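You operate a simulated robot arm through the tools that you are given. There is no shell and no other tool. Be economical: measure what you need, move in short steps, check, and stop when the job is done.

You are at the controls of a simulated two-armed robot. One attempt, no reset.

JOB
Pick up the Wide mill screen from the shelf under the small control box with one hand, pass it to the other hand and put it on the top of the steel bench by the sieve. Set down upright: mill screen.

It is judged by the outcome, as a careful person would: the job done as asked, and still so three seconds after it is handed in. It fails if anything else is knocked over, pushed out of place, dropped, spilled or broken.

ROBOT AND FRAMES
Two 7-joint arms with two-finger parallel grippers on one trunk, on a base that drives. Base frame: it is fixed to the floor where the robot stands at the start and does not move with it; the origin is under the middle of the robot, x ahead of it, y to its left, z up. Lengths are in m, angles in rad, forces in N, time in s.
The left shoulder is at the start at [0.07, 0.163, 1.07], the right one opposite. With the tool pointing down near the work surface each hand reaches from about 0.4 to 0.88 m from the robot's upright axis, wherever it stands, measured 20 degrees to its own side. Places, roughly: top of the steel bench by the sieve [-0.7, -0.3, 0.5]. Payload 3.43 kg a hand.
The TCP of each hand is the grasp point between the finger pads, 0.034 m short of the fingertips. In the tool frame z runs along the fingers and y along their closing line. Largest opening 0.128 m; finger width 0.024, thickness 0.012; the body of the gripper, 0.048 by 0.13 m, starts 0.096 m behind the TCP.
Orientation is told as [roll, pitch, yaw] about the base's x, y, z axes, in that order, counted from this pose: with the fingers straight down and closing along the base's y, the tool's x points along the base's -x, its y along +y and its z along -z.

CONTROLS
- The arms move only by the tool apply_moves. It takes "left_targets", "right_targets" or both (then of equal length, played together; a hand with none holds still); each is one flat list of numbers, 7 for each row, row after row: the gripper command, from -1 (fully open) to 1 (shut), values between in proportion, then the shift along the base's x, y, z in m, then the turn, a rotation vector about the base's x, y, z in rad. In form: [grip, tx, ty, tz, rx, ry, rz, grip, tx, ty, tz, rx, ry, rz, ...]. A call has 1 to 10 rows; each row shifts and turns the commanded pose from where the row before left it. Each row takes 0.2 s and may step no farther than 0.05 m and 0.15 rad from the row before; otherwise, or with a gripper value out of range, the whole call is refused. Where a pose cannot be reached the arm comes as near as it can. A force on the tool above 40 N (or 10 N above the force at the start of the call, whichever is more), or a blocked arm, ends the call early, and 0.2 s more pass. The fingers move at their own pace (about 0.153 m/s each) and stop on an object; they squeeze with about 31 N. The grip force told is the motor's: it shows also when the fingers shut on nothing. Time passes only in rows, and 0.2 s behind the last, so rows that do not move let the fingers close. It gives the time, the measured TCP pose, the force on the tool (base axes), the opening and the grip force at its end, in the units of the frame above (readings bear some noise), with the torque about the TCP (base axes, N m) and any sound that the robot's microphone picked up.
- Cameras (640 x 400 px; columns grow to the right, rows downward): "scene" is now at [0.073, -0.0667, 1.2689]; the picture's right is [-0.95, -0.32, 0.00], its down [-0.26, 0.78, -0.57] and it looks along [0.18, -0.54, -0.82] (base axes); focal length 214 px, centre (320, 200). "left" rides on the left gripper at [0.076, 0.011, -0.16] in its tool frame; the picture's right is [-0.15, 0.99, 0.00], its down [-0.88, -0.13, -0.46] and it looks along [-0.45, -0.07, 0.89] (tool axes); focal length 234 px, centre (320, 200). "right" rides on the right gripper at [0.076, -0.011, -0.16] in its tool frame; the picture's right is [0.15, 0.99, 0.00], its down [-0.88, 0.13, -0.46] and it looks along [-0.45, 0.07, 0.89] (tool axes); focal length 234 px, centre (320, 200). There is no depth. A picture from a camera that has moved, and an enlarged one, comes with that camera's place and axes in the base frame and with its lens.
- snapshot(camera): a new picture of that camera. The clock stands still meanwhile.
- move_column(by): slides the trunk up (or, below 0, down) by that many m; the arms and the scene camera ride with it, the base frame stays. It gives what a move gives, with no picture.
- drive_base(legs): drives the robot by 1 to 6 legs, each [ahead, left, turn to the left] in m, m and rad, along the robot's own axes; the way and the turn of a leg run together, so that a leg with both is an arc; at most 1.5 m and 3.142 rad a leg. The arms and the cameras ride along, it lands a little off, and it stops where it bumps. It gives what a move gives.
- head_to(pan, tilt): turns the head with the scene camera to pan (to the left, within 1.501 rad either way) and tilt (down, from -0.506 to 1.204), counted from straight ahead of the robot. It gives what a move gives.
- close_up(camera, box): a new picture of the part [left, top, right, bottom] of that camera's present view, enlarged. The clock stands still meanwhile.
- sign_off(): hands the job in; it is judged then, once.

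Go step by step. Nothing tells you exact positions but the pictures and the camera data: compare them with the known pose of the tool, close in by small moves and look again before you grip or let go. The budget is 120 turns and 108 pictures, counting those below and the enlarged ones. Unless the task says otherwise, let go and move clear before handing in, and close with one line.

The tools are called as name(argument=value, ...) on one line, values as JSON. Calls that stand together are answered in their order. apply_moves: Moves the arms, as the interface text tells. Its arguments: {"type":"object","properties":{"left_targets":{"type":"array"},"right_targets":{"type":"array"}},"required":[]} The other tools are called the same way: move_column (by) slides the trunk up or down; drive_base (legs) drives the base; head_to (pan, tilt) turns the head that bears the scene camera; snapshot (camera) takes a picture; close_up (camera, box) takes an enlarged picture of a part of a camera's view; sign_off () hands the job in.

At the start:

```text
clock: 0.0
left_position: [0.522, -0.0106, 1.1184]
left_tool_rot: [0.0, 0.0, 0.0]
left_wrist_force: [-0.3, 0.7, 0.5]
left_ft_torque: [0.0, 0.0, -0.02]
left_gripper_width: 0.1278
left_gripper_force: 0.0
right_position: [0.3307, -0.5021, 1.0605]
right_tool_rot: [-0.001, -0.001, 0.0]
right_wrist_force: [0.3, 0.7, 0.2]
right_ft_torque: [-0.02, -0.02, -0.02]
right_gripper_width: 0.128
right_gripper_force: 0.0
trunk travel left (down, up): [-0.55, 0.39]
robot x, y, heading: [0.0003, -0.0037, 0.008]
head pan, tilt: [-1.244, 0.963]
```

scene: 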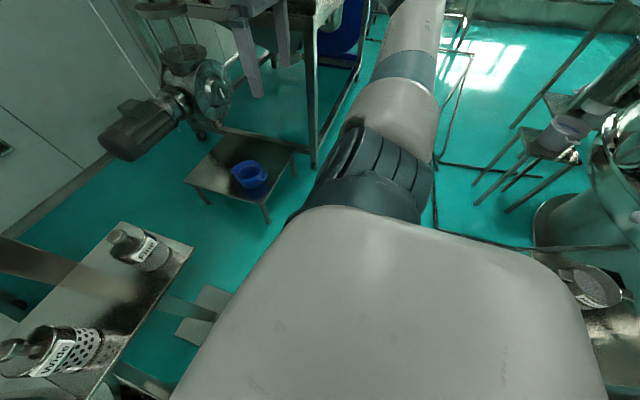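
right: 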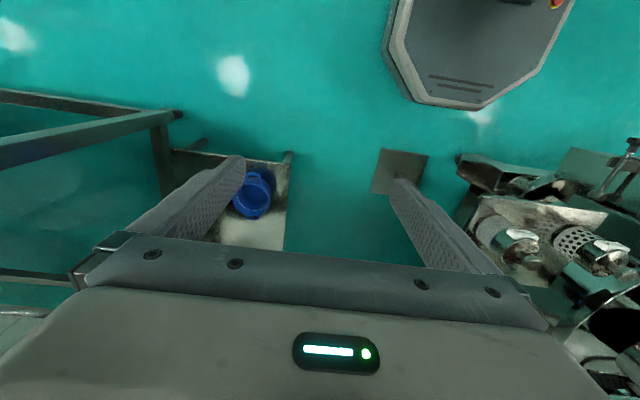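
left: 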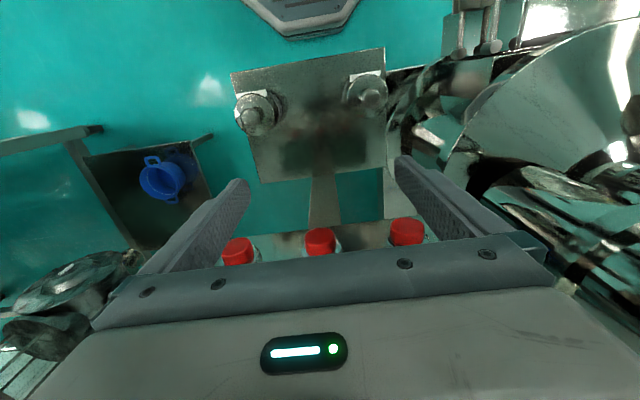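

I see two labelled mill screens on a shelf ahead of the robot, with bottles nearby. I'll look ahead with the head to find the shelf and read the labels.

head_to(pan=0.0, tilt=0.8)

snapshot(camera="scene")

close_up(camera="right", box=[440, 120, 640, 300])

close_up(camera="left", box=[210, 40, 430, 260])

```text
clock: 1.4
left_position: [0.5205, -0.0109, 1.1177]
left_tool_rot: [-0.001, 0.001, 0.0]
left_wrist_force: [0.5, -0.2, 0.2]
left_ft_torque: [0.01, -0.02, -0.01]
left_gripper_width: 0.1279
left_gripper_force: 0.0
right_position: [0.3307, -0.5014, 1.0606]
right_tool_rot: [0.0, 0.001, -0.001]
right_wrist_force: [-0.1, 0.0, -0.3]
right_ft_torque: [0.04, -0.01, -0.01]
right_gripper_width: 0.1282
right_gripper_force: 0.1
trunk travel left (down, up): [-0.55, 0.39]
robot x, y, heading: [-0.0009, 0.0012, 0.001]
head pan, tilt: [0.0, 0.799]
```

```text
104 pictures are left
camera scene: at [0.1306, 0.0014, 1.2814], right [0.0, -1.0, 0.0], down [-0.72, 0.0, -0.7], along [0.7, 0.0, -0.72], focal length 214 px, centre (320, 200)
```

scene: 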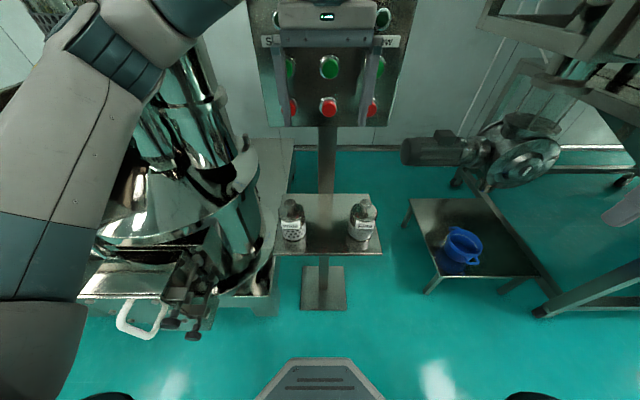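

```text
2.22 times, centred on (540, 210) of right
camera zoom: at [0.2547, -0.5146, 1.2211], right [-0.15, 0.99, 0.0], down [0.88, 0.13, 0.46], along [0.45, 0.07, -0.89], focal length 520 px, centre (-169, 178)
```

zoom: 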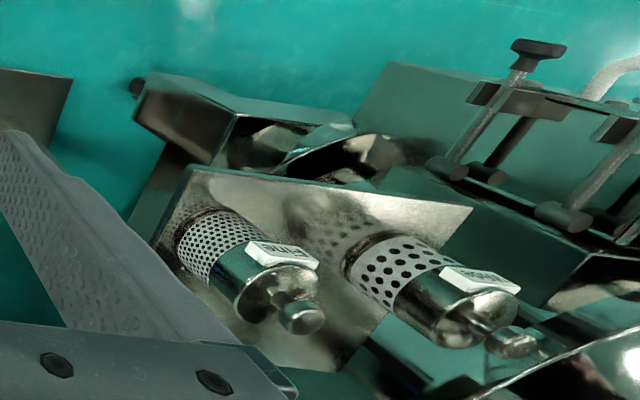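

```text
1.82 times, centred on (320, 150) of left
camera zoom: at [0.4445, 0.0014, 1.2788], right [0.15, 0.99, 0.0], down [0.88, -0.13, 0.46], along [0.45, -0.07, -0.89], focal length 426 px, centre (320, 291)
```

zoom: 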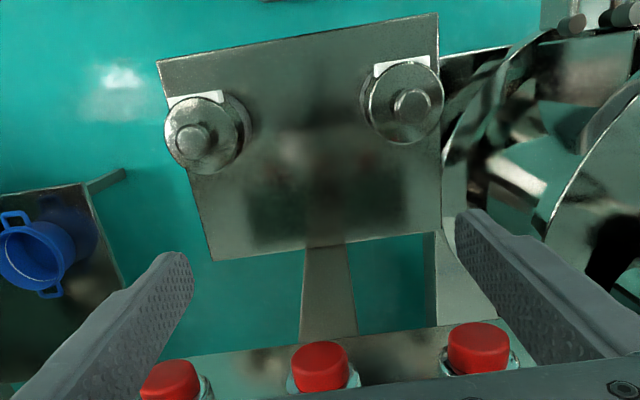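

close_up(camera="scene", box=[260, 180, 400, 268])

close_up(camera="scene", box=[340, 190, 390, 250])

close_up(camera="scene", box=[270, 190, 320, 250])

```text
4.55 times, centred on (330, 224) of scene
camera zoom: at [0.1306, 0.0014, 1.2814], right [0.0, -1.0, 0.0], down [-0.72, 0.0, -0.7], along [0.7, 0.0, -0.72], focal length 975 px, centre (274, 91)
```

zoom: 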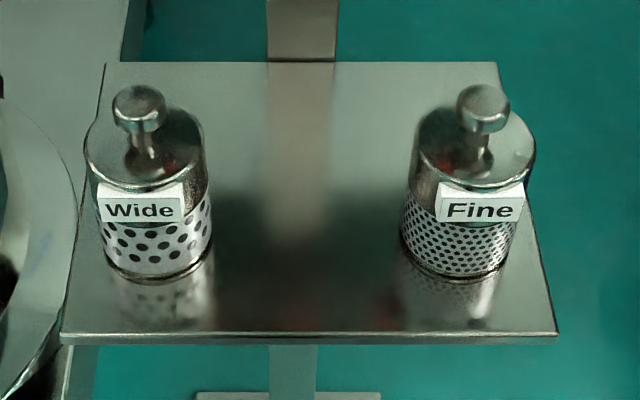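

```text
6.67 times, centred on (365, 220) of scene
camera zoom: at [0.1306, 0.0014, 1.2814], right [0.0, -1.0, 0.0], down [-0.72, 0.0, -0.7], along [0.7, 0.0, -0.72], focal length 1430 px, centre (20, 67)
```

zoom: 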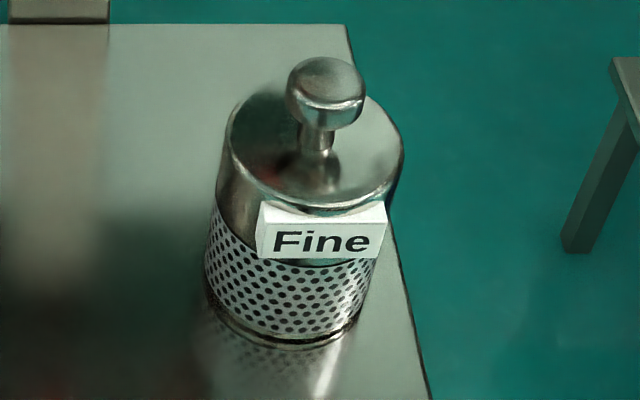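

```text
6.67 times, centred on (295, 220) of scene
camera zoom: at [0.1306, 0.0014, 1.2814], right [0.0, -1.0, 0.0], down [-0.72, 0.0, -0.7], along [0.7, 0.0, -0.72], focal length 1430 px, centre (487, 67)
```

zoom: 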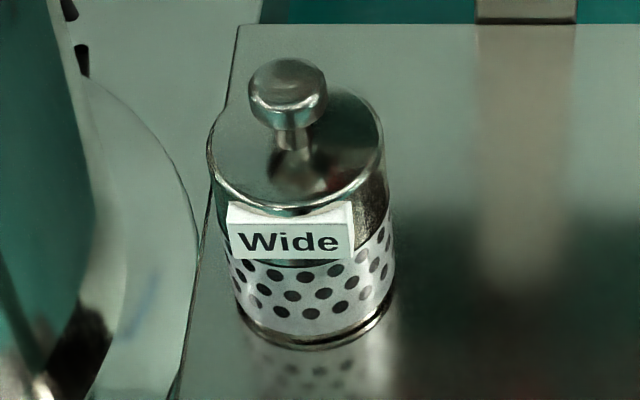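

The Wide screen is the left one on the shelf, its knob near [0.48, 0.07, 0.90] and the shelf top at about z = 0.79. Next I'll look to both sides to find the steel bench and the free floor.

head_to(pan=-1.5, tilt=0.6)

snapshot(camera="scene")

head_to(pan=1.5, tilt=0.6)

snapshot(camera="scene")

head_to(pan=0.6, tilt=0.6)

snapshot(camera="scene")

```text
clock: 3.0
left_position: [0.5214, -0.0091, 1.1184]
left_tool_rot: [0.0, -0.001, 0.0]
left_wrist_force: [0.1, 0.5, 0.0]
left_ft_torque: [-0.06, -0.02, 0.01]
left_gripper_width: 0.128
left_gripper_force: 0.1
right_position: [0.3306, -0.5013, 1.0605]
right_tool_rot: [-0.001, -0.001, 0.0]
right_wrist_force: [0.1, -0.3, 0.1]
right_ft_torque: [0.02, -0.01, 0.0]
right_gripper_width: 0.128
right_gripper_force: 0.1
trunk travel left (down, up): [-0.55, 0.39]
robot x, y, heading: [0.0002, 0.0008, 0.001]
head pan, tilt: [-1.499, 0.6]
```

```text
98 pictures are left
camera scene: at [0.0563, -0.0867, 1.2983], right [-1.0, -0.07, 0.0], down [-0.04, 0.56, -0.82], along [0.06, -0.82, -0.57], focal length 214 px, centre (320, 200)
```

scene: 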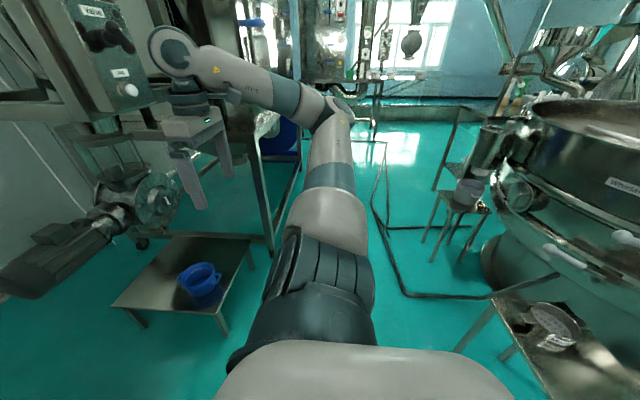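

```text
clock: 5.6
left_position: [0.5202, -0.0096, 1.1178]
left_tool_rot: [0.001, -0.001, 0.002]
left_wrist_force: [0.2, 0.7, -0.4]
left_ft_torque: [0.02, 0.0, -0.02]
left_gripper_width: 0.1276
left_gripper_force: 0.1
right_position: [0.3299, -0.5036, 1.061]
right_tool_rot: [-0.001, 0.0, 0.0]
right_wrist_force: [-0.2, -0.1, 0.3]
right_ft_torque: [0.0, 0.01, 0.0]
right_gripper_width: 0.128
right_gripper_force: 0.1
trunk travel left (down, up): [-0.55, 0.39]
robot x, y, heading: [-0.0005, 0.0002, 0.001]
head pan, tilt: [1.499, 0.6]
```

```text
97 pictures are left
camera scene: at [0.0563, 0.0896, 1.2983], right [1.0, -0.07, 0.0], down [-0.04, -0.56, -0.83], along [0.06, 0.82, -0.56], focal length 214 px, centre (320, 200)
```

scene: 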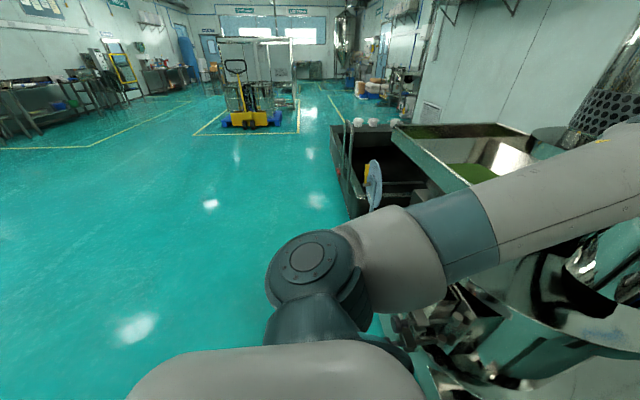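

```text
clock: 6.8
left_position: [0.5209, -0.0093, 1.119]
left_tool_rot: [0.0, 0.002, 0.0]
left_wrist_force: [-0.7, -0.4, 0.6]
left_ft_torque: [-0.03, -0.01, -0.03]
left_gripper_width: 0.128
left_gripper_force: 0.1
right_position: [0.3302, -0.5032, 1.062]
right_tool_rot: [0.0, 0.0, 0.001]
right_wrist_force: [-0.8, -0.2, -0.1]
right_ft_torque: [0.03, -0.02, 0.0]
right_gripper_width: 0.1281
right_gripper_force: 0.1
trunk travel left (down, up): [-0.55, 0.39]
robot x, y, heading: [-0.0016, -0.0005, -0.002]
head pan, tilt: [0.6, 0.6]
```

```text
96 pictures are left
camera scene: at [0.1228, 0.0514, 1.2983], right [0.57, -0.82, 0.0], down [-0.47, -0.32, -0.83], along [0.68, 0.47, -0.56], focal length 214 px, centre (320, 200)
```

scene: 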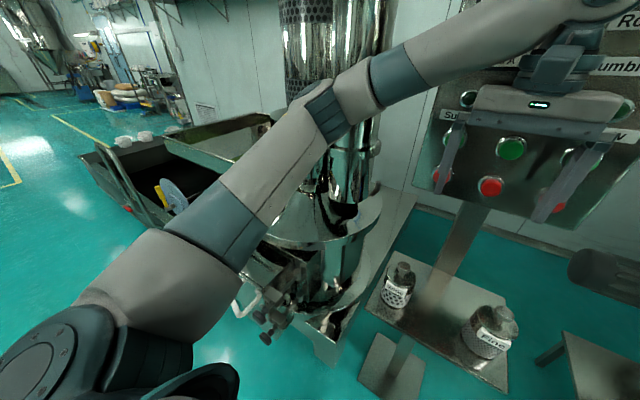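

The target bench is behind to my right, its near edge at about x = -0.57, holding a labelled dish. I'll back off 0.15 m to clear the button panel and give the left arm room for a level grasp of the screen body.

drive_base(legs=[[-0.15, 0, 0]])

apply_moves(left_targets=[-1, -0.01, 0.01, 0, 0, -0.15, 0, -1, -0.01, 0.01, 0, 0, -0.15, 0, -1, -0.01, 0.01, 0, 0, -0.15, 0, -1, -0.01, 0.01, 0, 0, -0.15, 0, -1, -0.01, 0.01, -0.01, 0, -0.15, 0, -1, 0, 0.01, -0.01, 0, -0.15, 0, -1, 0, 0.01, -0.01, 0, -0.15, 0, -1, 0, 0.01, -0.01, 0, -0.15, 0, -1, 0, 0, -0.01, 0, -0.15, 0, -1, 0, 0, -0.01, 0, -0.15, 0])

head_to(pan=0.2, tilt=0.7)

snapshot(camera="scene")

snapshot(camera="left")

```text
clock: 8.2
left_position: [0.3709, -0.0097, 1.1178]
left_tool_rot: [-0.001, 0.0, 0.001]
left_wrist_force: [-0.1, -0.3, -0.5]
left_ft_torque: [0.02, 0.0, 0.03]
left_gripper_width: 0.1284
left_gripper_force: 0.1
right_position: [0.1808, -0.5019, 1.0609]
right_tool_rot: [0.0, -0.001, 0.001]
right_wrist_force: [0.1, -0.7, 0.2]
right_ft_torque: [0.0, -0.01, 0.01]
right_gripper_width: 0.1279
right_gripper_force: 0.0
trunk travel left (down, up): [-0.55, 0.39]
robot x, y, heading: [-0.1503, 0.0026, 0.001]
head pan, tilt: [0.6, 0.6]
```

```text
clock: 10.4
left_position: [0.374, 0.0164, 1.0833]
left_tool_rot: [0.014, -1.501, -0.014]
left_wrist_force: [-0.9, -0.4, -0.7]
left_ft_torque: [0.01, -0.01, 0.04]
left_gripper_width: 0.1279
left_gripper_force: 0.0
left hand out of reach, approached as far as the arm can: row 7, 8, 9, 10
right_position: [0.1806, -0.5051, 1.06]
right_tool_rot: [0.002, 0.0, -0.001]
right_wrist_force: [-0.8, 0.6, 1.1]
right_ft_torque: [0.08, -0.01, 0.02]
right_gripper_width: 0.1281
right_gripper_force: 0.1
trunk travel left (down, up): [-0.55, 0.39]
robot x, y, heading: [-0.1517, 0.0033, -0.0]
head pan, tilt: [0.6, 0.6]
```

```text
clock: 11.3
left_position: [0.3748, 0.0195, 1.0833]
left_tool_rot: [-0.009, -1.497, 0.01]
left_wrist_force: [0.1, 0.2, 0.5]
left_ft_torque: [0.04, 0.03, 0.01]
left_gripper_width: 0.1282
left_gripper_force: 0.0
right_position: [0.18, -0.5028, 1.0608]
right_tool_rot: [0.001, 0.0, 0.0]
right_wrist_force: [0.2, 0.0, -0.6]
right_ft_torque: [-0.01, 0.03, -0.01]
right_gripper_width: 0.128
right_gripper_force: 0.1
trunk travel left (down, up): [-0.55, 0.39]
robot x, y, heading: [-0.1527, -0.0006, -0.002]
head pan, tilt: [0.201, 0.7]
```

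```text
95 pictures are left
camera scene: at [-0.0166, 0.0183, 1.2897], right [0.2, -0.98, 0.0], down [-0.63, -0.13, -0.77], along [0.75, 0.15, -0.64], focal length 214 px, centre (320, 200)
```

scene: 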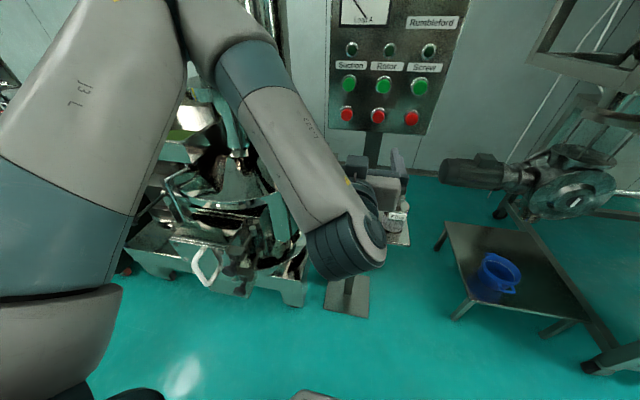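

```text
94 pictures are left
camera left: at [0.2088, 0.03, 1.0198], right [0.01, 0.99, 0.15], down [-0.39, -0.13, 0.91], along [0.92, -0.07, 0.38], focal length 234 px, centre (320, 200)
```

left: 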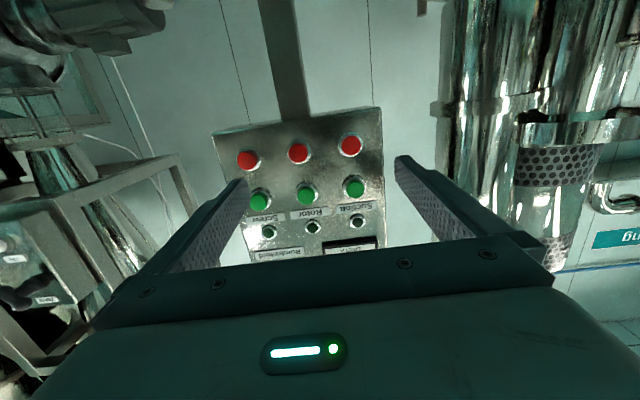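

The left hand is now level and clear of the panel at [0.375, 0.02, 1.083]. Next I lower it to the screen's height and shift it left to line up, staying in front of the shelf.

apply_moves(left_targets=[-1, 0, 0.01, -0.03, 0, 0, 0, -1, 0, 0.01, -0.03, 0, 0, 0, -1, 0, 0.01, -0.03, 0, 0, 0, -1, 0, 0.01, -0.03, 0, 0, 0])

snapshot(camera="scene")

snapshot(camera="left")

```text
clock: 12.3
left_position: [0.3854, 0.0477, 0.9621]
left_tool_rot: [-0.002, -1.496, 0.003]
left_wrist_force: [0.4, -0.2, -0.2]
left_ft_torque: [0.01, 0.02, 0.02]
left_gripper_width: 0.128
left_gripper_force: 0.1
left hand out of reach, approached as far as the arm can: row 1, 2
right_position: [0.1817, -0.5023, 1.0612]
right_tool_rot: [0.002, 0.0, 0.001]
right_wrist_force: [-1.0, -0.7, -0.9]
right_ft_torque: [-0.02, 0.0, 0.0]
right_gripper_width: 0.1282
right_gripper_force: 0.0
trunk travel left (down, up): [-0.55, 0.39]
robot x, y, heading: [-0.1516, -0.0028, 0.001]
head pan, tilt: [0.201, 0.7]
```

```text
93 pictures are left
camera scene: at [-0.0163, 0.0175, 1.2897], right [0.2, -0.98, 0.0], down [-0.63, -0.13, -0.76], along [0.75, 0.15, -0.64], focal length 214 px, centre (320, 200)
```

scene: 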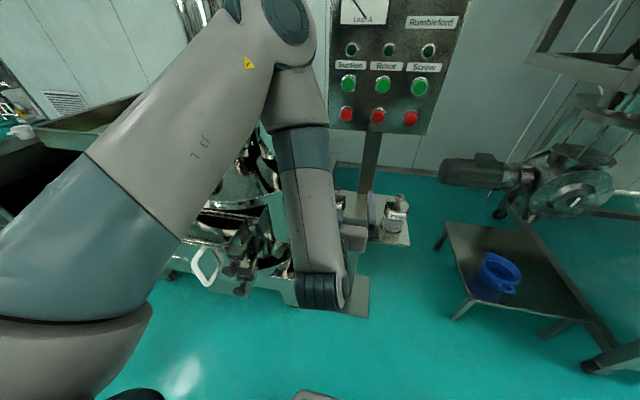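

```text
92 pictures are left
camera left: at [0.2194, 0.0586, 0.8985], right [0.01, 0.99, 0.15], down [-0.39, -0.13, 0.91], along [0.92, -0.07, 0.39], focal length 234 px, centre (320, 200)
```

left: 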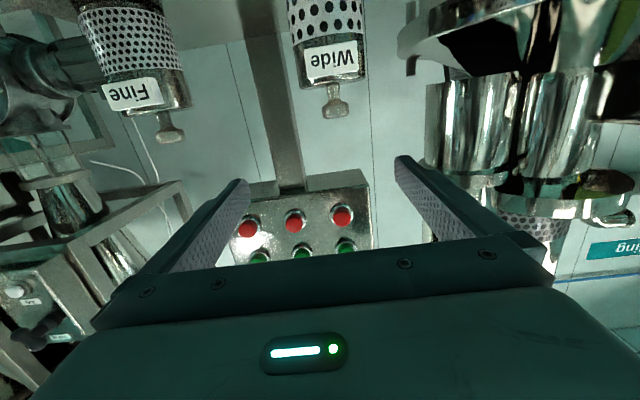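

The left camera confirms the Wide screen straight ahead: knob at about [0.48, 0.07, 0.90], body about z 0.79–0.885. I'll lower to z ≈ 0.835, narrow the fingers and centre on y = 0.07, still short of the screen.

apply_moves(left_targets=[-0.56, -0.005, 0.006, -0.03, 0, 0, 0, -0.56, -0.005, 0.006, -0.03, 0, 0, 0, -0.56, 0, 0.006, -0.03, 0, 0, 0, -0.56, 0, 0.005, -0.03, 0, 0, 0, -0.56, 0, 0, -0.006, 0, 0, 0])

snapshot(camera="scene")

snapshot(camera="left")

```text
clock: 13.5
left_position: [0.3875, 0.0178, 0.8884]
left_tool_rot: [-0.016, -1.495, 0.017]
left_wrist_force: [-0.3, 0.4, -0.3]
left_ft_torque: [0.0, -0.01, -0.04]
left_gripper_width: 0.0998
left_gripper_force: 0.1
left hand out of reach, approached as far as the arm can: row 2, 3, 4, 5
right_position: [0.182, -0.5025, 1.0612]
right_tool_rot: [0.0, -0.001, 0.001]
right_wrist_force: [-0.6, -0.3, -0.3]
right_ft_torque: [0.01, 0.01, 0.04]
right_gripper_width: 0.1279
right_gripper_force: 0.0
trunk travel left (down, up): [-0.55, 0.39]
robot x, y, heading: [-0.1493, -0.0012, -0.003]
head pan, tilt: [0.201, 0.7]
```

```text
91 pictures are left
camera scene: at [-0.0168, 0.0184, 1.2897], right [0.2, -0.98, 0.0], down [-0.63, -0.13, -0.76], along [0.75, 0.15, -0.64], focal length 214 px, centre (320, 200)
```

scene: 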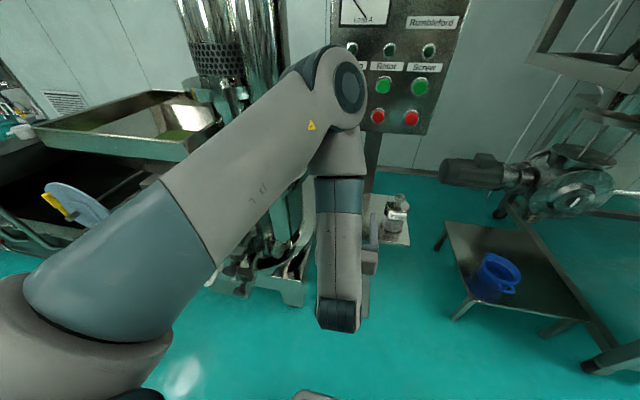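

```text
90 pictures are left
camera left: at [0.2214, 0.0283, 0.8258], right [0.01, 0.99, 0.14], down [-0.39, -0.13, 0.91], along [0.92, -0.06, 0.38], focal length 234 px, centre (320, 200)
```

left: 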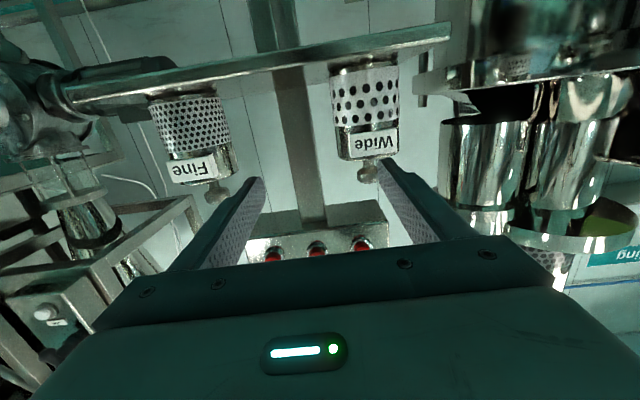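

The arm is folded too tightly at this stand-off, but it can go further forward. I'll line up in y at lid height, then slide forward with the fingers either side of the screen and lower afterwards.

apply_moves(left_targets=[-0.56, 0, 0.01, 0.02, 0, 0, 0, -0.56, 0.005, 0.02, 0.01, 0, 0, 0, -0.56, 0.005, 0.02, 0, 0, 0, 0])

snapshot(camera="left")

```text
clock: 14.3
left_position: [0.4036, 0.0633, 0.9238]
left_tool_rot: [-0.024, -1.494, 0.023]
left_wrist_force: [0.1, -0.1, -1.3]
left_ft_torque: [-0.02, -0.02, -0.02]
left_gripper_width: 0.1
left_gripper_force: 0.1
left hand out of reach, approached as far as the arm can: row 3
right_position: [0.1817, -0.5012, 1.0623]
right_tool_rot: [0.0, 0.001, 0.001]
right_wrist_force: [-0.8, -0.7, -1.2]
right_ft_torque: [0.01, 0.01, -0.03]
right_gripper_width: 0.1277
right_gripper_force: 0.1
trunk travel left (down, up): [-0.55, 0.39]
robot x, y, heading: [-0.1468, 0.0002, -0.004]
head pan, tilt: [0.201, 0.7]
```

```text
89 pictures are left
camera left: at [0.2365, 0.0743, 0.8614], right [0.01, 0.99, 0.14], down [-0.39, -0.13, 0.91], along [0.92, -0.07, 0.38], focal length 234 px, centre (320, 200)
```

left: 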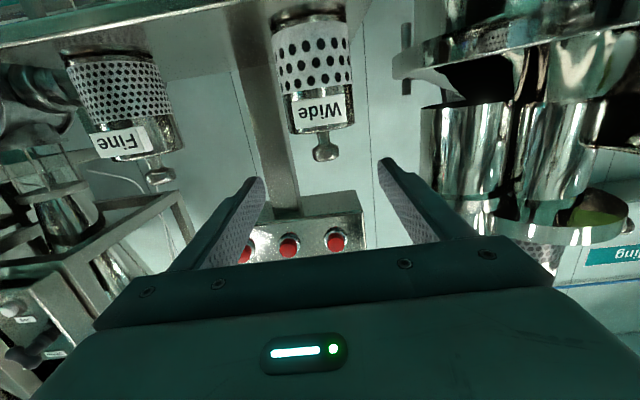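

The screen axis is at y ≈ 0.07 and the hand is nearly lined up. I advance with the fingers passing either side, then descend gradually.

apply_moves(left_targets=[-0.56, 0.02, 0.004, 0, 0.01, 0, -0.01, -0.56, 0.02, 0.003, 0, 0.01, 0, -0.01, -0.56, 0.02, 0, -0.01, 0, 0, 0, -0.56, 0.01, 0, -0.015, 0, 0, 0])

snapshot(camera="left")

snapshot(camera="scene")

```text
clock: 15.3
left_position: [0.4722, 0.0701, 0.8986]
left_tool_rot: [0.262, -1.499, -0.282]
left_wrist_force: [0.9, 0.1, 0.5]
left_ft_torque: [-0.02, -0.03, 0.0]
left_gripper_width: 0.0997
left_gripper_force: 0.0
right_position: [0.182, -0.5021, 1.0606]
right_tool_rot: [0.0, 0.0, 0.001]
right_wrist_force: [0.1, 1.3, 0.6]
right_ft_torque: [0.0, -0.01, 0.0]
right_gripper_width: 0.1278
right_gripper_force: 0.0
trunk travel left (down, up): [-0.55, 0.39]
robot x, y, heading: [-0.15, 0.0025, -0.001]
head pan, tilt: [0.201, 0.7]
```

```text
88 pictures are left
camera left: at [0.3073, 0.0859, 0.8358], right [0.03, 0.99, 0.17], down [-0.39, -0.14, 0.91], along [0.92, -0.09, 0.38], focal length 234 px, centre (320, 200)
```

left: 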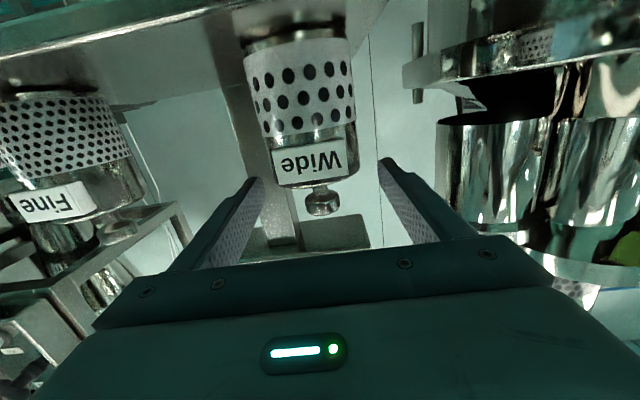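

```text
87 pictures are left
camera scene: at [-0.0159, 0.0197, 1.2897], right [0.2, -0.98, 0.0], down [-0.63, -0.13, -0.76], along [0.75, 0.15, -0.64], focal length 214 px, centre (320, 200)
```

scene: 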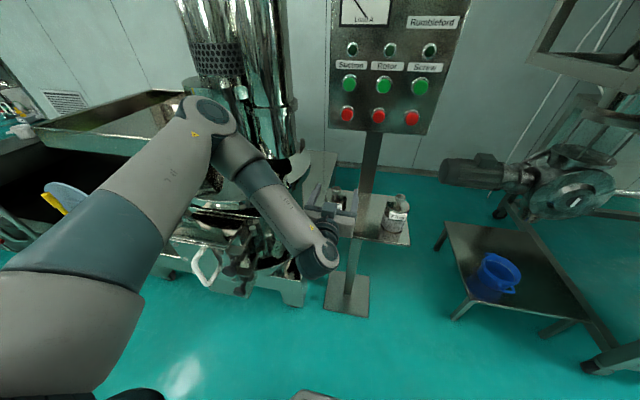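

The fingers straddle the screen evenly: knob centred between the tips. I descend to mid-body height.

apply_moves(left_targets=[-0.56, 0.003, 0, -0.015, 0, 0, 0, -0.56, 0.003, 0, -0.015, 0, 0, 0, -0.56, 0.002, 0, -0.015, 0, 0, 0, -0.56, 0, 0, -0.015, 0, 0, 0])

snapshot(camera="left")

close_up(camera="scene", box=[280, 150, 420, 290])

```text
clock: 16.3
left_position: [0.4805, 0.069, 0.8392]
left_tool_rot: [0.267, -1.498, -0.285]
left_wrist_force: [-0.2, 0.0, -0.5]
left_ft_torque: [-0.02, 0.03, 0.02]
left_gripper_width: 0.0998
left_gripper_force: 0.1
right_position: [0.1809, -0.5023, 1.0612]
right_tool_rot: [-0.001, 0.001, 0.0]
right_wrist_force: [0.3, 0.0, -1.0]
right_ft_torque: [-0.02, -0.01, 0.0]
right_gripper_width: 0.1278
right_gripper_force: 0.2
trunk travel left (down, up): [-0.55, 0.39]
robot x, y, heading: [-0.1468, -0.0025, 0.004]
head pan, tilt: [0.201, 0.7]
```

```text
86 pictures are left
camera left: at [0.3152, 0.0846, 0.7765], right [0.03, 0.99, 0.17], down [-0.4, -0.14, 0.91], along [0.92, -0.09, 0.39], focal length 234 px, centre (320, 200)
```

left: 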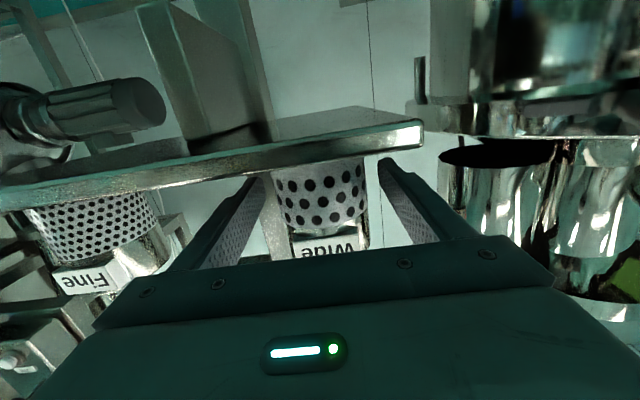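

```text
2.86 times, centred on (350, 220) of scene
camera zoom: at [-0.0165, 0.0191, 1.2898], right [0.2, -0.98, 0.0], down [-0.63, -0.13, -0.76], along [0.75, 0.15, -0.64], focal length 613 px, centre (234, 143)
```

zoom: 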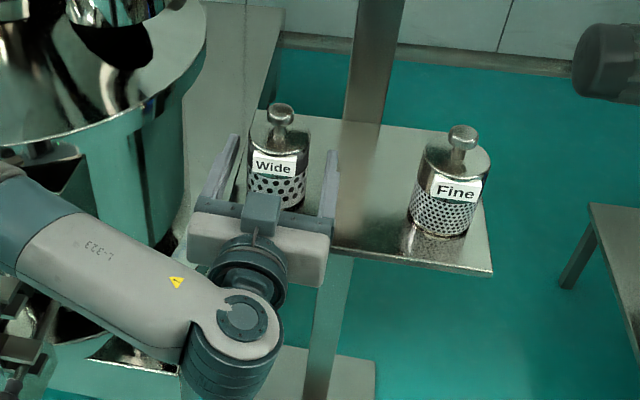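

The screen sits centred between the fingers at mid-body height. I close the left hand.

apply_moves(left_targets=[-0.2, 0, 0, 0, 0, 0, 0, 0.2, 0, 0, 0, 0, 0, 0, 1, 0, 0, 0, 0, 0, 0, 1, 0, 0, 0, 0, 0, 0])

close_up(camera="scene", box=[280, 150, 420, 290])

```text
clock: 17.3
left_position: [0.4793, 0.0685, 0.8403]
left_tool_rot: [0.263, -1.497, -0.283]
left_wrist_force: [1.2, -0.5, 1.8]
left_ft_torque: [-0.16, -0.08, 0.03]
left_gripper_width: 0.0652
left_gripper_force: 30.8
right_position: [0.1816, -0.502, 1.0612]
right_tool_rot: [0.0, 0.001, 0.0]
right_wrist_force: [0.4, -0.2, 0.9]
right_ft_torque: [0.02, 0.02, 0.02]
right_gripper_width: 0.1278
right_gripper_force: 0.0
trunk travel left (down, up): [-0.55, 0.39]
robot x, y, heading: [-0.15, -0.0004, -0.002]
head pan, tilt: [0.201, 0.7]
```

```text
2.86 times, centred on (350, 220) of scene
camera zoom: at [-0.0165, 0.0185, 1.2897], right [0.2, -0.98, 0.0], down [-0.63, -0.13, -0.76], along [0.75, 0.15, -0.64], focal length 613 px, centre (234, 143)
```

zoom: 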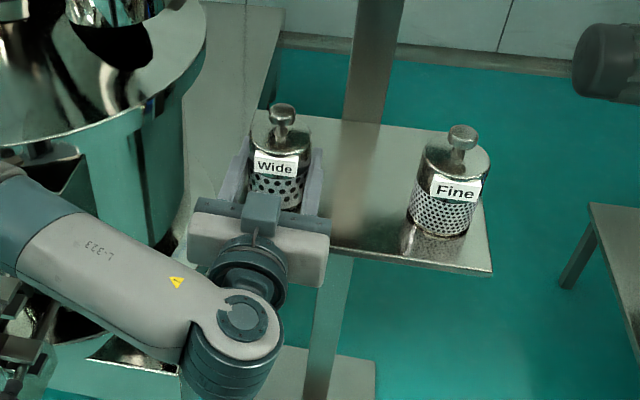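

Gripped at 65 mm with full force. I lift slowly and check.

apply_moves(left_targets=[1, 0, 0, 0.01, 0, 0, 0, 1, 0, 0, 0.02, 0, 0, 0, 1, 0, 0, 0.02, 0, 0, 0, 1, 0, 0, 0.02, 0, 0, 0, 1, 0, 0, 0.02, 0, 0, 0, 1, 0, 0, 0, 0, 0, 0])

snapshot(camera="scene")

snapshot(camera="left")

```text
clock: 18.7
left_position: [0.4796, 0.0681, 0.9292]
left_tool_rot: [0.263, -1.497, -0.281]
left_wrist_force: [0.1, 0.6, -3.8]
left_ft_torque: [-0.04, -0.02, -0.02]
left_gripper_width: 0.0648
left_gripper_force: 31.6
right_position: [0.1804, -0.5025, 1.0615]
right_tool_rot: [0.0, 0.0, 0.0]
right_wrist_force: [0.5, 0.1, 0.5]
right_ft_torque: [0.0, 0.03, 0.02]
right_gripper_width: 0.128
right_gripper_force: 0.1
trunk travel left (down, up): [-0.55, 0.39]
robot x, y, heading: [-0.1484, -0.0001, -0.0]
head pan, tilt: [0.201, 0.7]
```

```text
83 pictures are left
camera scene: at [-0.0161, 0.0186, 1.2896], right [0.2, -0.98, 0.0], down [-0.63, -0.13, -0.76], along [0.75, 0.15, -0.64], focal length 214 px, centre (320, 200)
```

scene: 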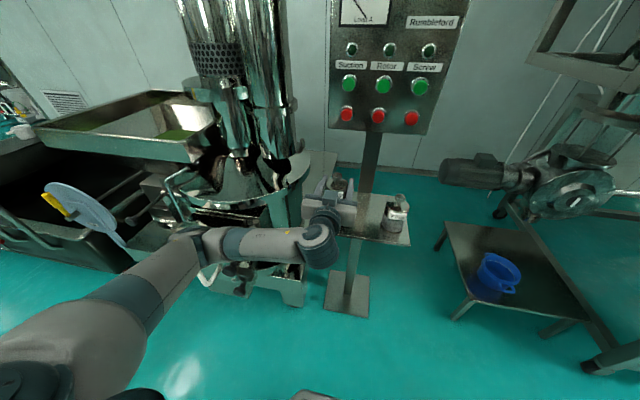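

```text
82 pictures are left
camera left: at [0.3149, 0.085, 0.8659], right [0.03, 0.99, 0.17], down [-0.39, -0.14, 0.91], along [0.92, -0.09, 0.38], focal length 234 px, centre (320, 200)
```

left: 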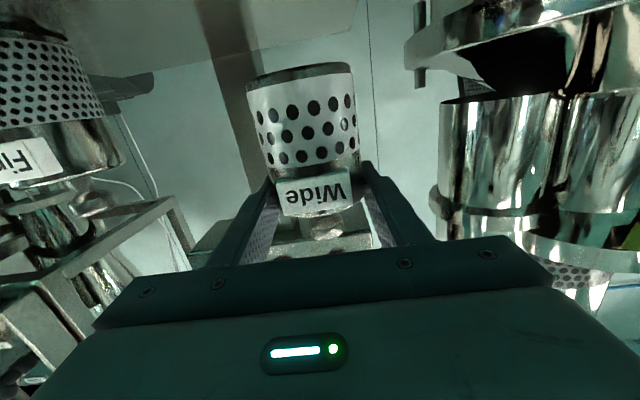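

The screen is lifted cleanly (about 4 N). I raise it and draw it back to a handover spot in front of the robot, while the right hand rises to come over the knob from above.

apply_moves(left_targets=[1, 0, 0, 0.03, 0, 0, 0, 1, 0, 0, 0.03, 0, 0, 0, 1, -0.01, -0.01, 0.02, 0, 0, 0, 1, -0.01, -0.02, 0, 0, 0, 0, 1, -0.01, -0.02, 0, 0, 0, 0, 1, 0, -0.01, 0, 0, 0, 0], right_targets=[-1, 0, 0, 0.03, 0, 0, 0, -1, 0, 0, 0.03, 0, 0, 0, -1, 0, 0.0, 0.03, 0, 0, 0, -1, 0.0, 0.0, 0.03, 0, 0, 0, -1, 0.0, 0.0, 0.03, 0, 0, 0, -1, 0.0, 0.0, 0.02, 0, 0, 0])

snapshot(camera="scene")

```text
clock: 20.1
left_position: [0.4514, 0.0093, 1.0088]
left_tool_rot: [0.253, -1.495, -0.27]
left_wrist_force: [-0.2, -0.4, -3.3]
left_ft_torque: [-0.02, 0.03, -0.01]
left_gripper_width: 0.0651
left_gripper_force: 30.9
right_position: [0.1821, -0.5033, 1.2305]
right_tool_rot: [0.0, 0.001, 0.001]
right_wrist_force: [0.3, -0.2, -0.5]
right_ft_torque: [-0.03, 0.03, -0.03]
right_gripper_width: 0.128
right_gripper_force: 0.1
trunk travel left (down, up): [-0.55, 0.39]
robot x, y, heading: [-0.1532, 0.0024, 0.001]
head pan, tilt: [0.201, 0.7]
```

```text
81 pictures are left
camera scene: at [-0.0162, 0.0189, 1.2896], right [0.2, -0.98, 0.0], down [-0.63, -0.13, -0.76], along [0.75, 0.15, -0.64], focal length 214 px, centre (320, 200)
```

scene: 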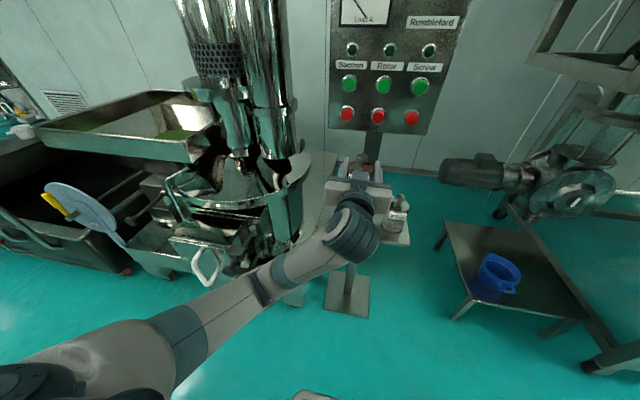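

The handover spot is at about [0.45, 0.01, 1.01]. I bring the right hand inward at z ≈ 1.23, stopping short to look.

apply_moves(right_targets=[-1, 0.025, 0.035, 0, 0, 0, 0, -1, 0.025, 0.035, 0, 0, 0, 0, -1, 0.025, 0.035, 0, 0, 0, 0, -1, 0.025, 0.035, 0, 0, 0, 0, -1, 0.025, 0.035, 0, 0, 0, 0, -1, 0.025, 0.035, 0, 0, 0, 0, -1, 0.025, 0.035, 0, 0, 0, 0, -1, 0.025, 0.035, 0, 0, 0, 0, -1, 0.025, 0.035, 0, 0, 0, 0])

snapshot(camera="scene")

snapshot(camera="right")

```text
clock: 22.1
left_position: [0.4529, 0.008, 1.0078]
left_tool_rot: [0.254, -1.495, -0.273]
left_wrist_force: [1.4, 0.1, -3.6]
left_ft_torque: [0.02, -0.02, 0.01]
left_gripper_width: 0.0652
left_gripper_force: 30.8
right_position: [0.3967, -0.2064, 1.2202]
right_tool_rot: [0.0, 0.002, -0.006]
right_wrist_force: [-0.1, 0.1, -0.3]
right_ft_torque: [-0.01, 0.04, 0.03]
right_gripper_width: 0.1279
right_gripper_force: 0.0
right hand out of reach, approached as far as the arm can: row 9
trunk travel left (down, up): [-0.55, 0.39]
robot x, y, heading: [-0.1431, 0.0027, -0.002]
head pan, tilt: [0.201, 0.7]
```

```text
80 pictures are left
camera scene: at [-0.0132, 0.0181, 1.2894], right [0.2, -0.98, 0.0], down [-0.63, -0.13, -0.76], along [0.75, 0.15, -0.65], focal length 214 px, centre (320, 200)
```

scene: 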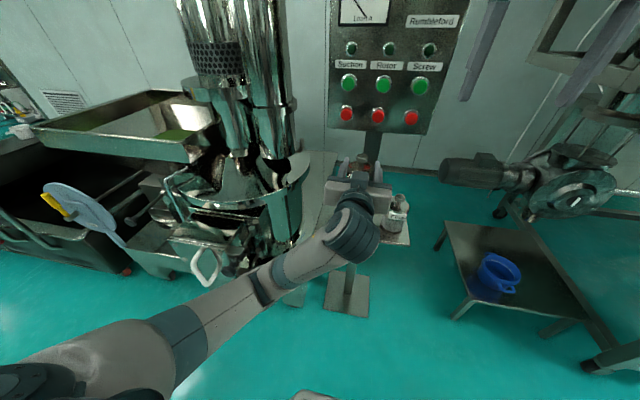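

```text
79 pictures are left
camera right: at [0.3222, -0.2185, 1.3805], right [-0.14, 0.99, 0.0], down [0.88, 0.13, 0.45], along [0.45, 0.07, -0.89], focal length 234 px, centre (320, 200)
```

right: 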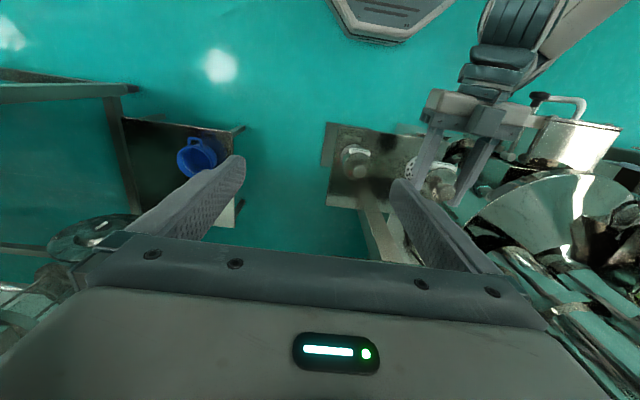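

The right hand is at its height limit, so I come in at z ≈ 1.16, which still clears the knob top (≈1.08) with the fingertips.

apply_moves(right_targets=[-1, 0, 0.0, -0.03, 0, 0, 0, -1, 0.0, 0.0, -0.03, 0, 0, 0, -1, 0.01, 0.03, 0, 0, 0, 0, -1, 0.01, 0.03, 0, 0, 0, 0, -1, 0.01, 0.03, 0, 0, 0, 0])

snapshot(camera="scene")

snapshot(camera="right")

```text
clock: 23.3
left_position: [0.4506, 0.0089, 1.0086]
left_tool_rot: [0.251, -1.494, -0.267]
left_wrist_force: [-0.4, 0.2, -3.2]
left_ft_torque: [0.01, -0.01, -0.03]
left_gripper_width: 0.0651
left_gripper_force: 31.1
right_position: [0.3927, -0.175, 1.1625]
right_tool_rot: [-0.002, 0.0, -0.001]
right_wrist_force: [-0.7, 1.0, -0.6]
right_ft_torque: [0.01, 0.01, -0.04]
right_gripper_width: 0.1282
right_gripper_force: 0.0
right hand out of reach, approached as far as the arm can: row 3, 4, 5
trunk travel left (down, up): [-0.55, 0.39]
robot x, y, heading: [-0.1475, -0.0016, -0.004]
head pan, tilt: [0.201, 0.7]
```

```text
78 pictures are left
camera scene: at [-0.0161, 0.019, 1.2896], right [0.2, -0.98, 0.0], down [-0.63, -0.13, -0.76], along [0.75, 0.15, -0.64], focal length 214 px, centre (320, 200)
```

scene: 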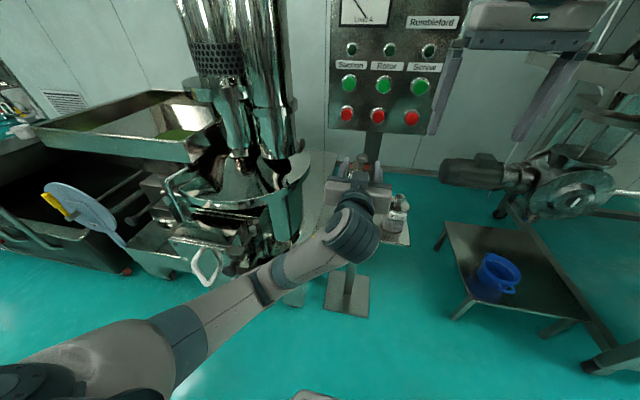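

```text
77 pictures are left
camera right: at [0.3181, -0.1864, 1.3226], right [-0.15, 0.99, 0.0], down [0.88, 0.13, 0.46], along [0.45, 0.07, -0.89], focal length 234 px, centre (320, 200)
```

right: 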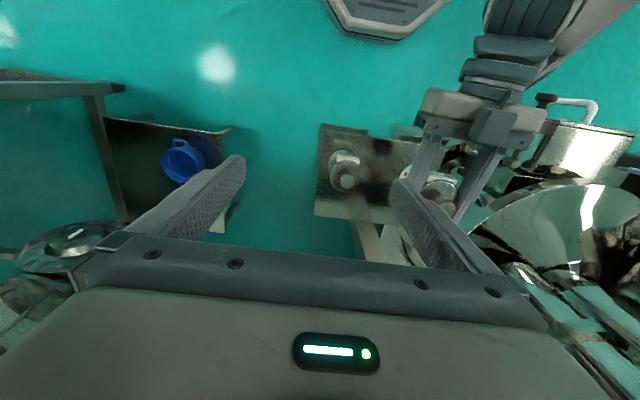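

The right arm runs out of reach because its wrist is too high. I raise the trunk 0.15 m and lower both hands relative to it, tilting the right hand slightly to bring its wrist closer.

move_column(by=0.15)

apply_moves(left_targets=[1, 0, -0.005, -0.03, 0, 0, 0, 1, 0, -0.005, -0.03, 0, 0, 0, 1, 0, -0.005, -0.03, 0, 0, 0, 1, 0, -0.005, -0.03, 0, 0, 0, 1, 0, -0.005, -0.02, 0, 0, 0], right_targets=[-1, 0, 0, -0.03, 0, -0.1, 0, -1, 0, 0, -0.03, 0, -0.1, 0, -1, 0, 0, -0.03, 0, -0.1, 0, -1, 0, 0, -0.03, 0, -0.1, 0, -1, 0, 0, -0.02, 0, 0, 0])

snapshot(camera="scene")

snapshot(camera="right")

```text
clock: 25.0
left_position: [0.4511, 0.0092, 1.159]
left_tool_rot: [0.259, -1.496, -0.276]
left_wrist_force: [-0.4, 0.0, -3.1]
left_ft_torque: [0.01, -0.02, 0.0]
left_gripper_width: 0.065
left_gripper_force: 31.2
right_position: [0.3938, -0.1733, 1.3125]
right_tool_rot: [0.001, 0.0, 0.001]
right_wrist_force: [-0.2, 0.3, -0.6]
right_ft_torque: [-0.02, 0.0, -0.01]
right_gripper_width: 0.1278
right_gripper_force: 0.1
trunk travel left (down, up): [-0.7, 0.24]
robot x, y, heading: [-0.1453, -0.0033, -0.003]
head pan, tilt: [0.201, 0.7]
```

```text
clock: 26.2
left_position: [0.4507, -0.0161, 1.0175]
left_tool_rot: [0.261, -1.497, -0.28]
left_wrist_force: [-0.2, -0.2, -3.6]
left_ft_torque: [0.02, -0.01, -0.01]
left_gripper_width: 0.065
left_gripper_force: 31.3
right_position: [0.3947, -0.1751, 1.1735]
right_tool_rot: [-0.001, -0.399, -0.001]
right_wrist_force: [0.0, 0.2, -0.3]
right_ft_torque: [-0.02, -0.02, 0.02]
right_gripper_width: 0.1281
right_gripper_force: 0.1
trunk travel left (down, up): [-0.7, 0.24]
robot x, y, heading: [-0.1458, -0.0013, 0.0]
head pan, tilt: [0.201, 0.7]
```

```text
76 pictures are left
camera scene: at [-0.0153, 0.0185, 1.4396], right [0.2, -0.98, 0.0], down [-0.63, -0.13, -0.76], along [0.75, 0.15, -0.64], focal length 214 px, centre (320, 200)
```

scene: 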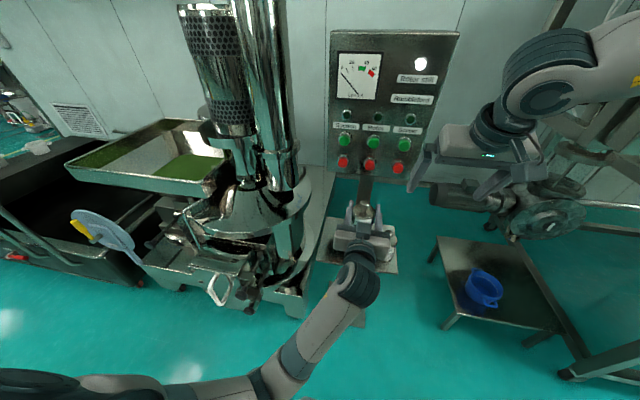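

```text
75 pictures are left
camera right: at [0.2626, -0.1867, 1.2904], right [-0.14, 0.99, -0.06], down [0.63, 0.13, 0.76], along [0.76, 0.07, -0.64], focal length 234 px, centre (320, 200)
```

right: 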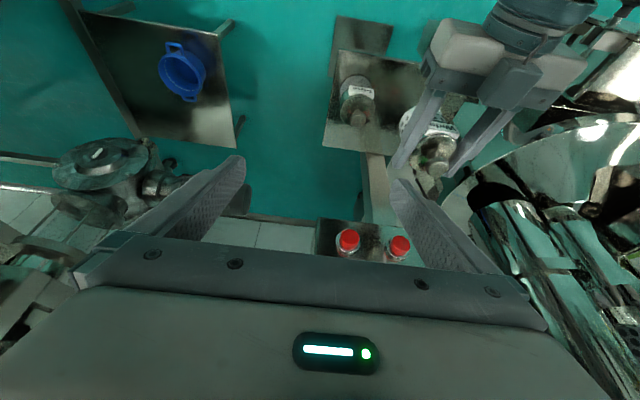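

Both hands are now in comfortable poses. I zoom in to fix the knob position before bringing the right hand over it.

close_up(camera="right", box=[370, 70, 530, 230])

close_up(camera="scene", box=[300, 170, 440, 290])

```text
2.50 times, centred on (450, 150) of right
camera zoom: at [0.2626, -0.1867, 1.2904], right [-0.14, 0.99, -0.06], down [0.63, 0.13, 0.76], along [0.76, 0.07, -0.64], focal length 585 px, centre (-5, 325)
```

zoom: 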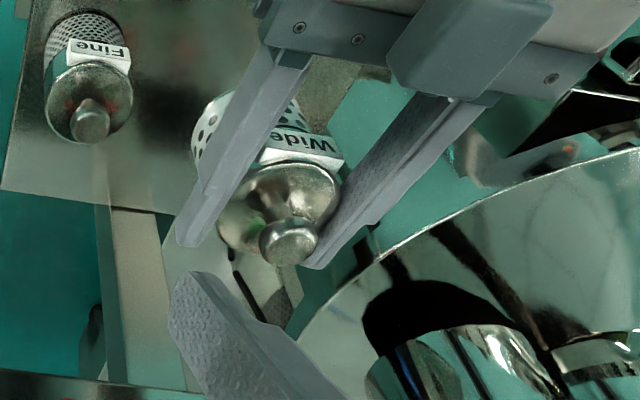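

```text
3.33 times, centred on (370, 230) of scene
camera zoom: at [-0.0153, 0.0185, 1.4396], right [0.2, -0.98, 0.0], down [-0.63, -0.13, -0.76], along [0.75, 0.15, -0.64], focal length 715 px, centre (153, 100)
```

zoom: 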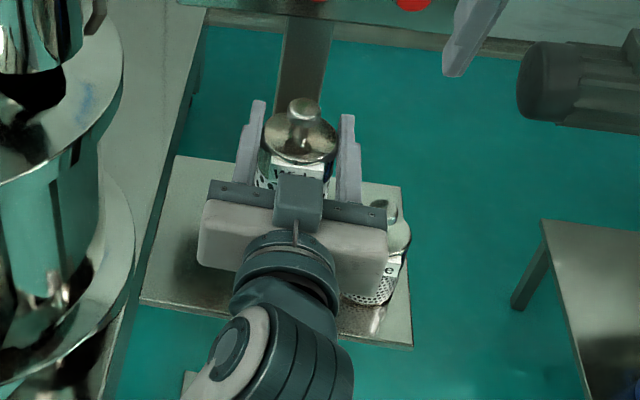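

The knob top is at about [0.449, -0.016, 1.053]; the left grip is now just under the lid, and steady. I bring the right hand over the knob with the fingers partly closed, staying above it.

apply_moves(right_targets=[-0.3, 0.009, 0.032, 0, 0, 0, 0, -0.3, 0.009, 0.032, 0, 0, 0, 0, -0.3, 0.009, 0.032, 0, 0, 0, 0, -0.3, 0.009, 0.032, 0, 0, 0, 0, -0.3, 0.009, 0.031, -0.02, 0, 0, 0, -0.3, 0.0, 0, -0.02, 0, 0, 0])

snapshot(camera="right")

close_up(camera="scene", box=[290, 130, 450, 290])

```text
clock: 27.6
left_position: [0.4503, -0.0183, 1.0198]
left_tool_rot: [0.258, -1.496, -0.276]
left_wrist_force: [0.0, -0.7, -3.5]
left_ft_torque: [-0.02, -0.01, 0.02]
left_gripper_width: 0.0652
left_gripper_force: 31.0
right_position: [0.4108, -0.1128, 1.1521]
right_tool_rot: [0.0, -0.398, 0.002]
right_wrist_force: [-0.2, 0.4, -0.3]
right_ft_torque: [0.01, 0.0, 0.02]
right_gripper_width: 0.0832
right_gripper_force: 0.1
right hand out of reach, approached as far as the arm can: row 2, 3, 4, 5
trunk travel left (down, up): [-0.7, 0.24]
robot x, y, heading: [-0.1474, -0.0009, 0.001]
head pan, tilt: [0.201, 0.7]
```

```text
72 pictures are left
camera right: at [0.2789, -0.1255, 1.2708], right [-0.14, 0.99, -0.06], down [0.63, 0.13, 0.76], along [0.76, 0.07, -0.64], focal length 234 px, centre (320, 200)
```

right: 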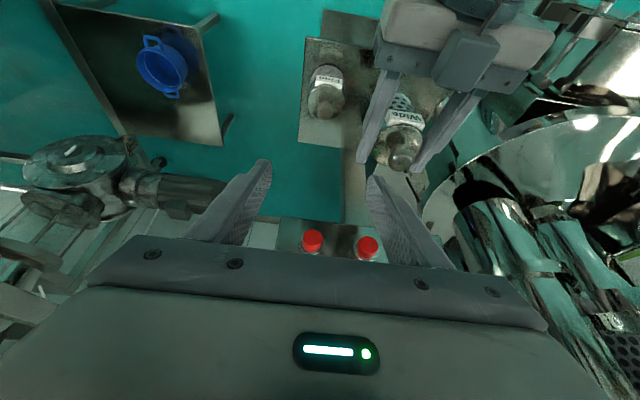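

```text
2.50 times, centred on (370, 210) of scene
camera zoom: at [-0.0163, 0.0186, 1.4397], right [0.2, -0.98, 0.0], down [-0.63, -0.13, -0.76], along [0.75, 0.15, -0.64], focal length 536 px, centre (195, 175)
```

zoom: 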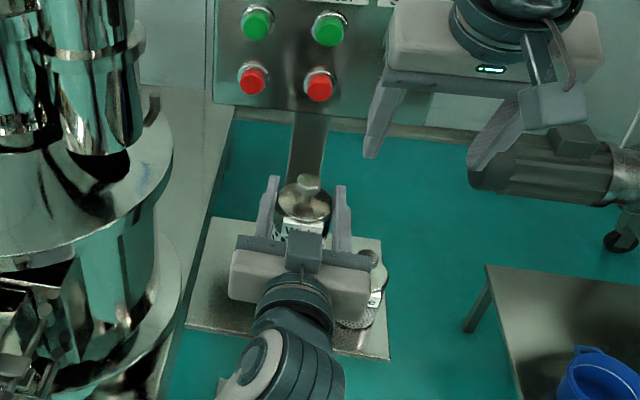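

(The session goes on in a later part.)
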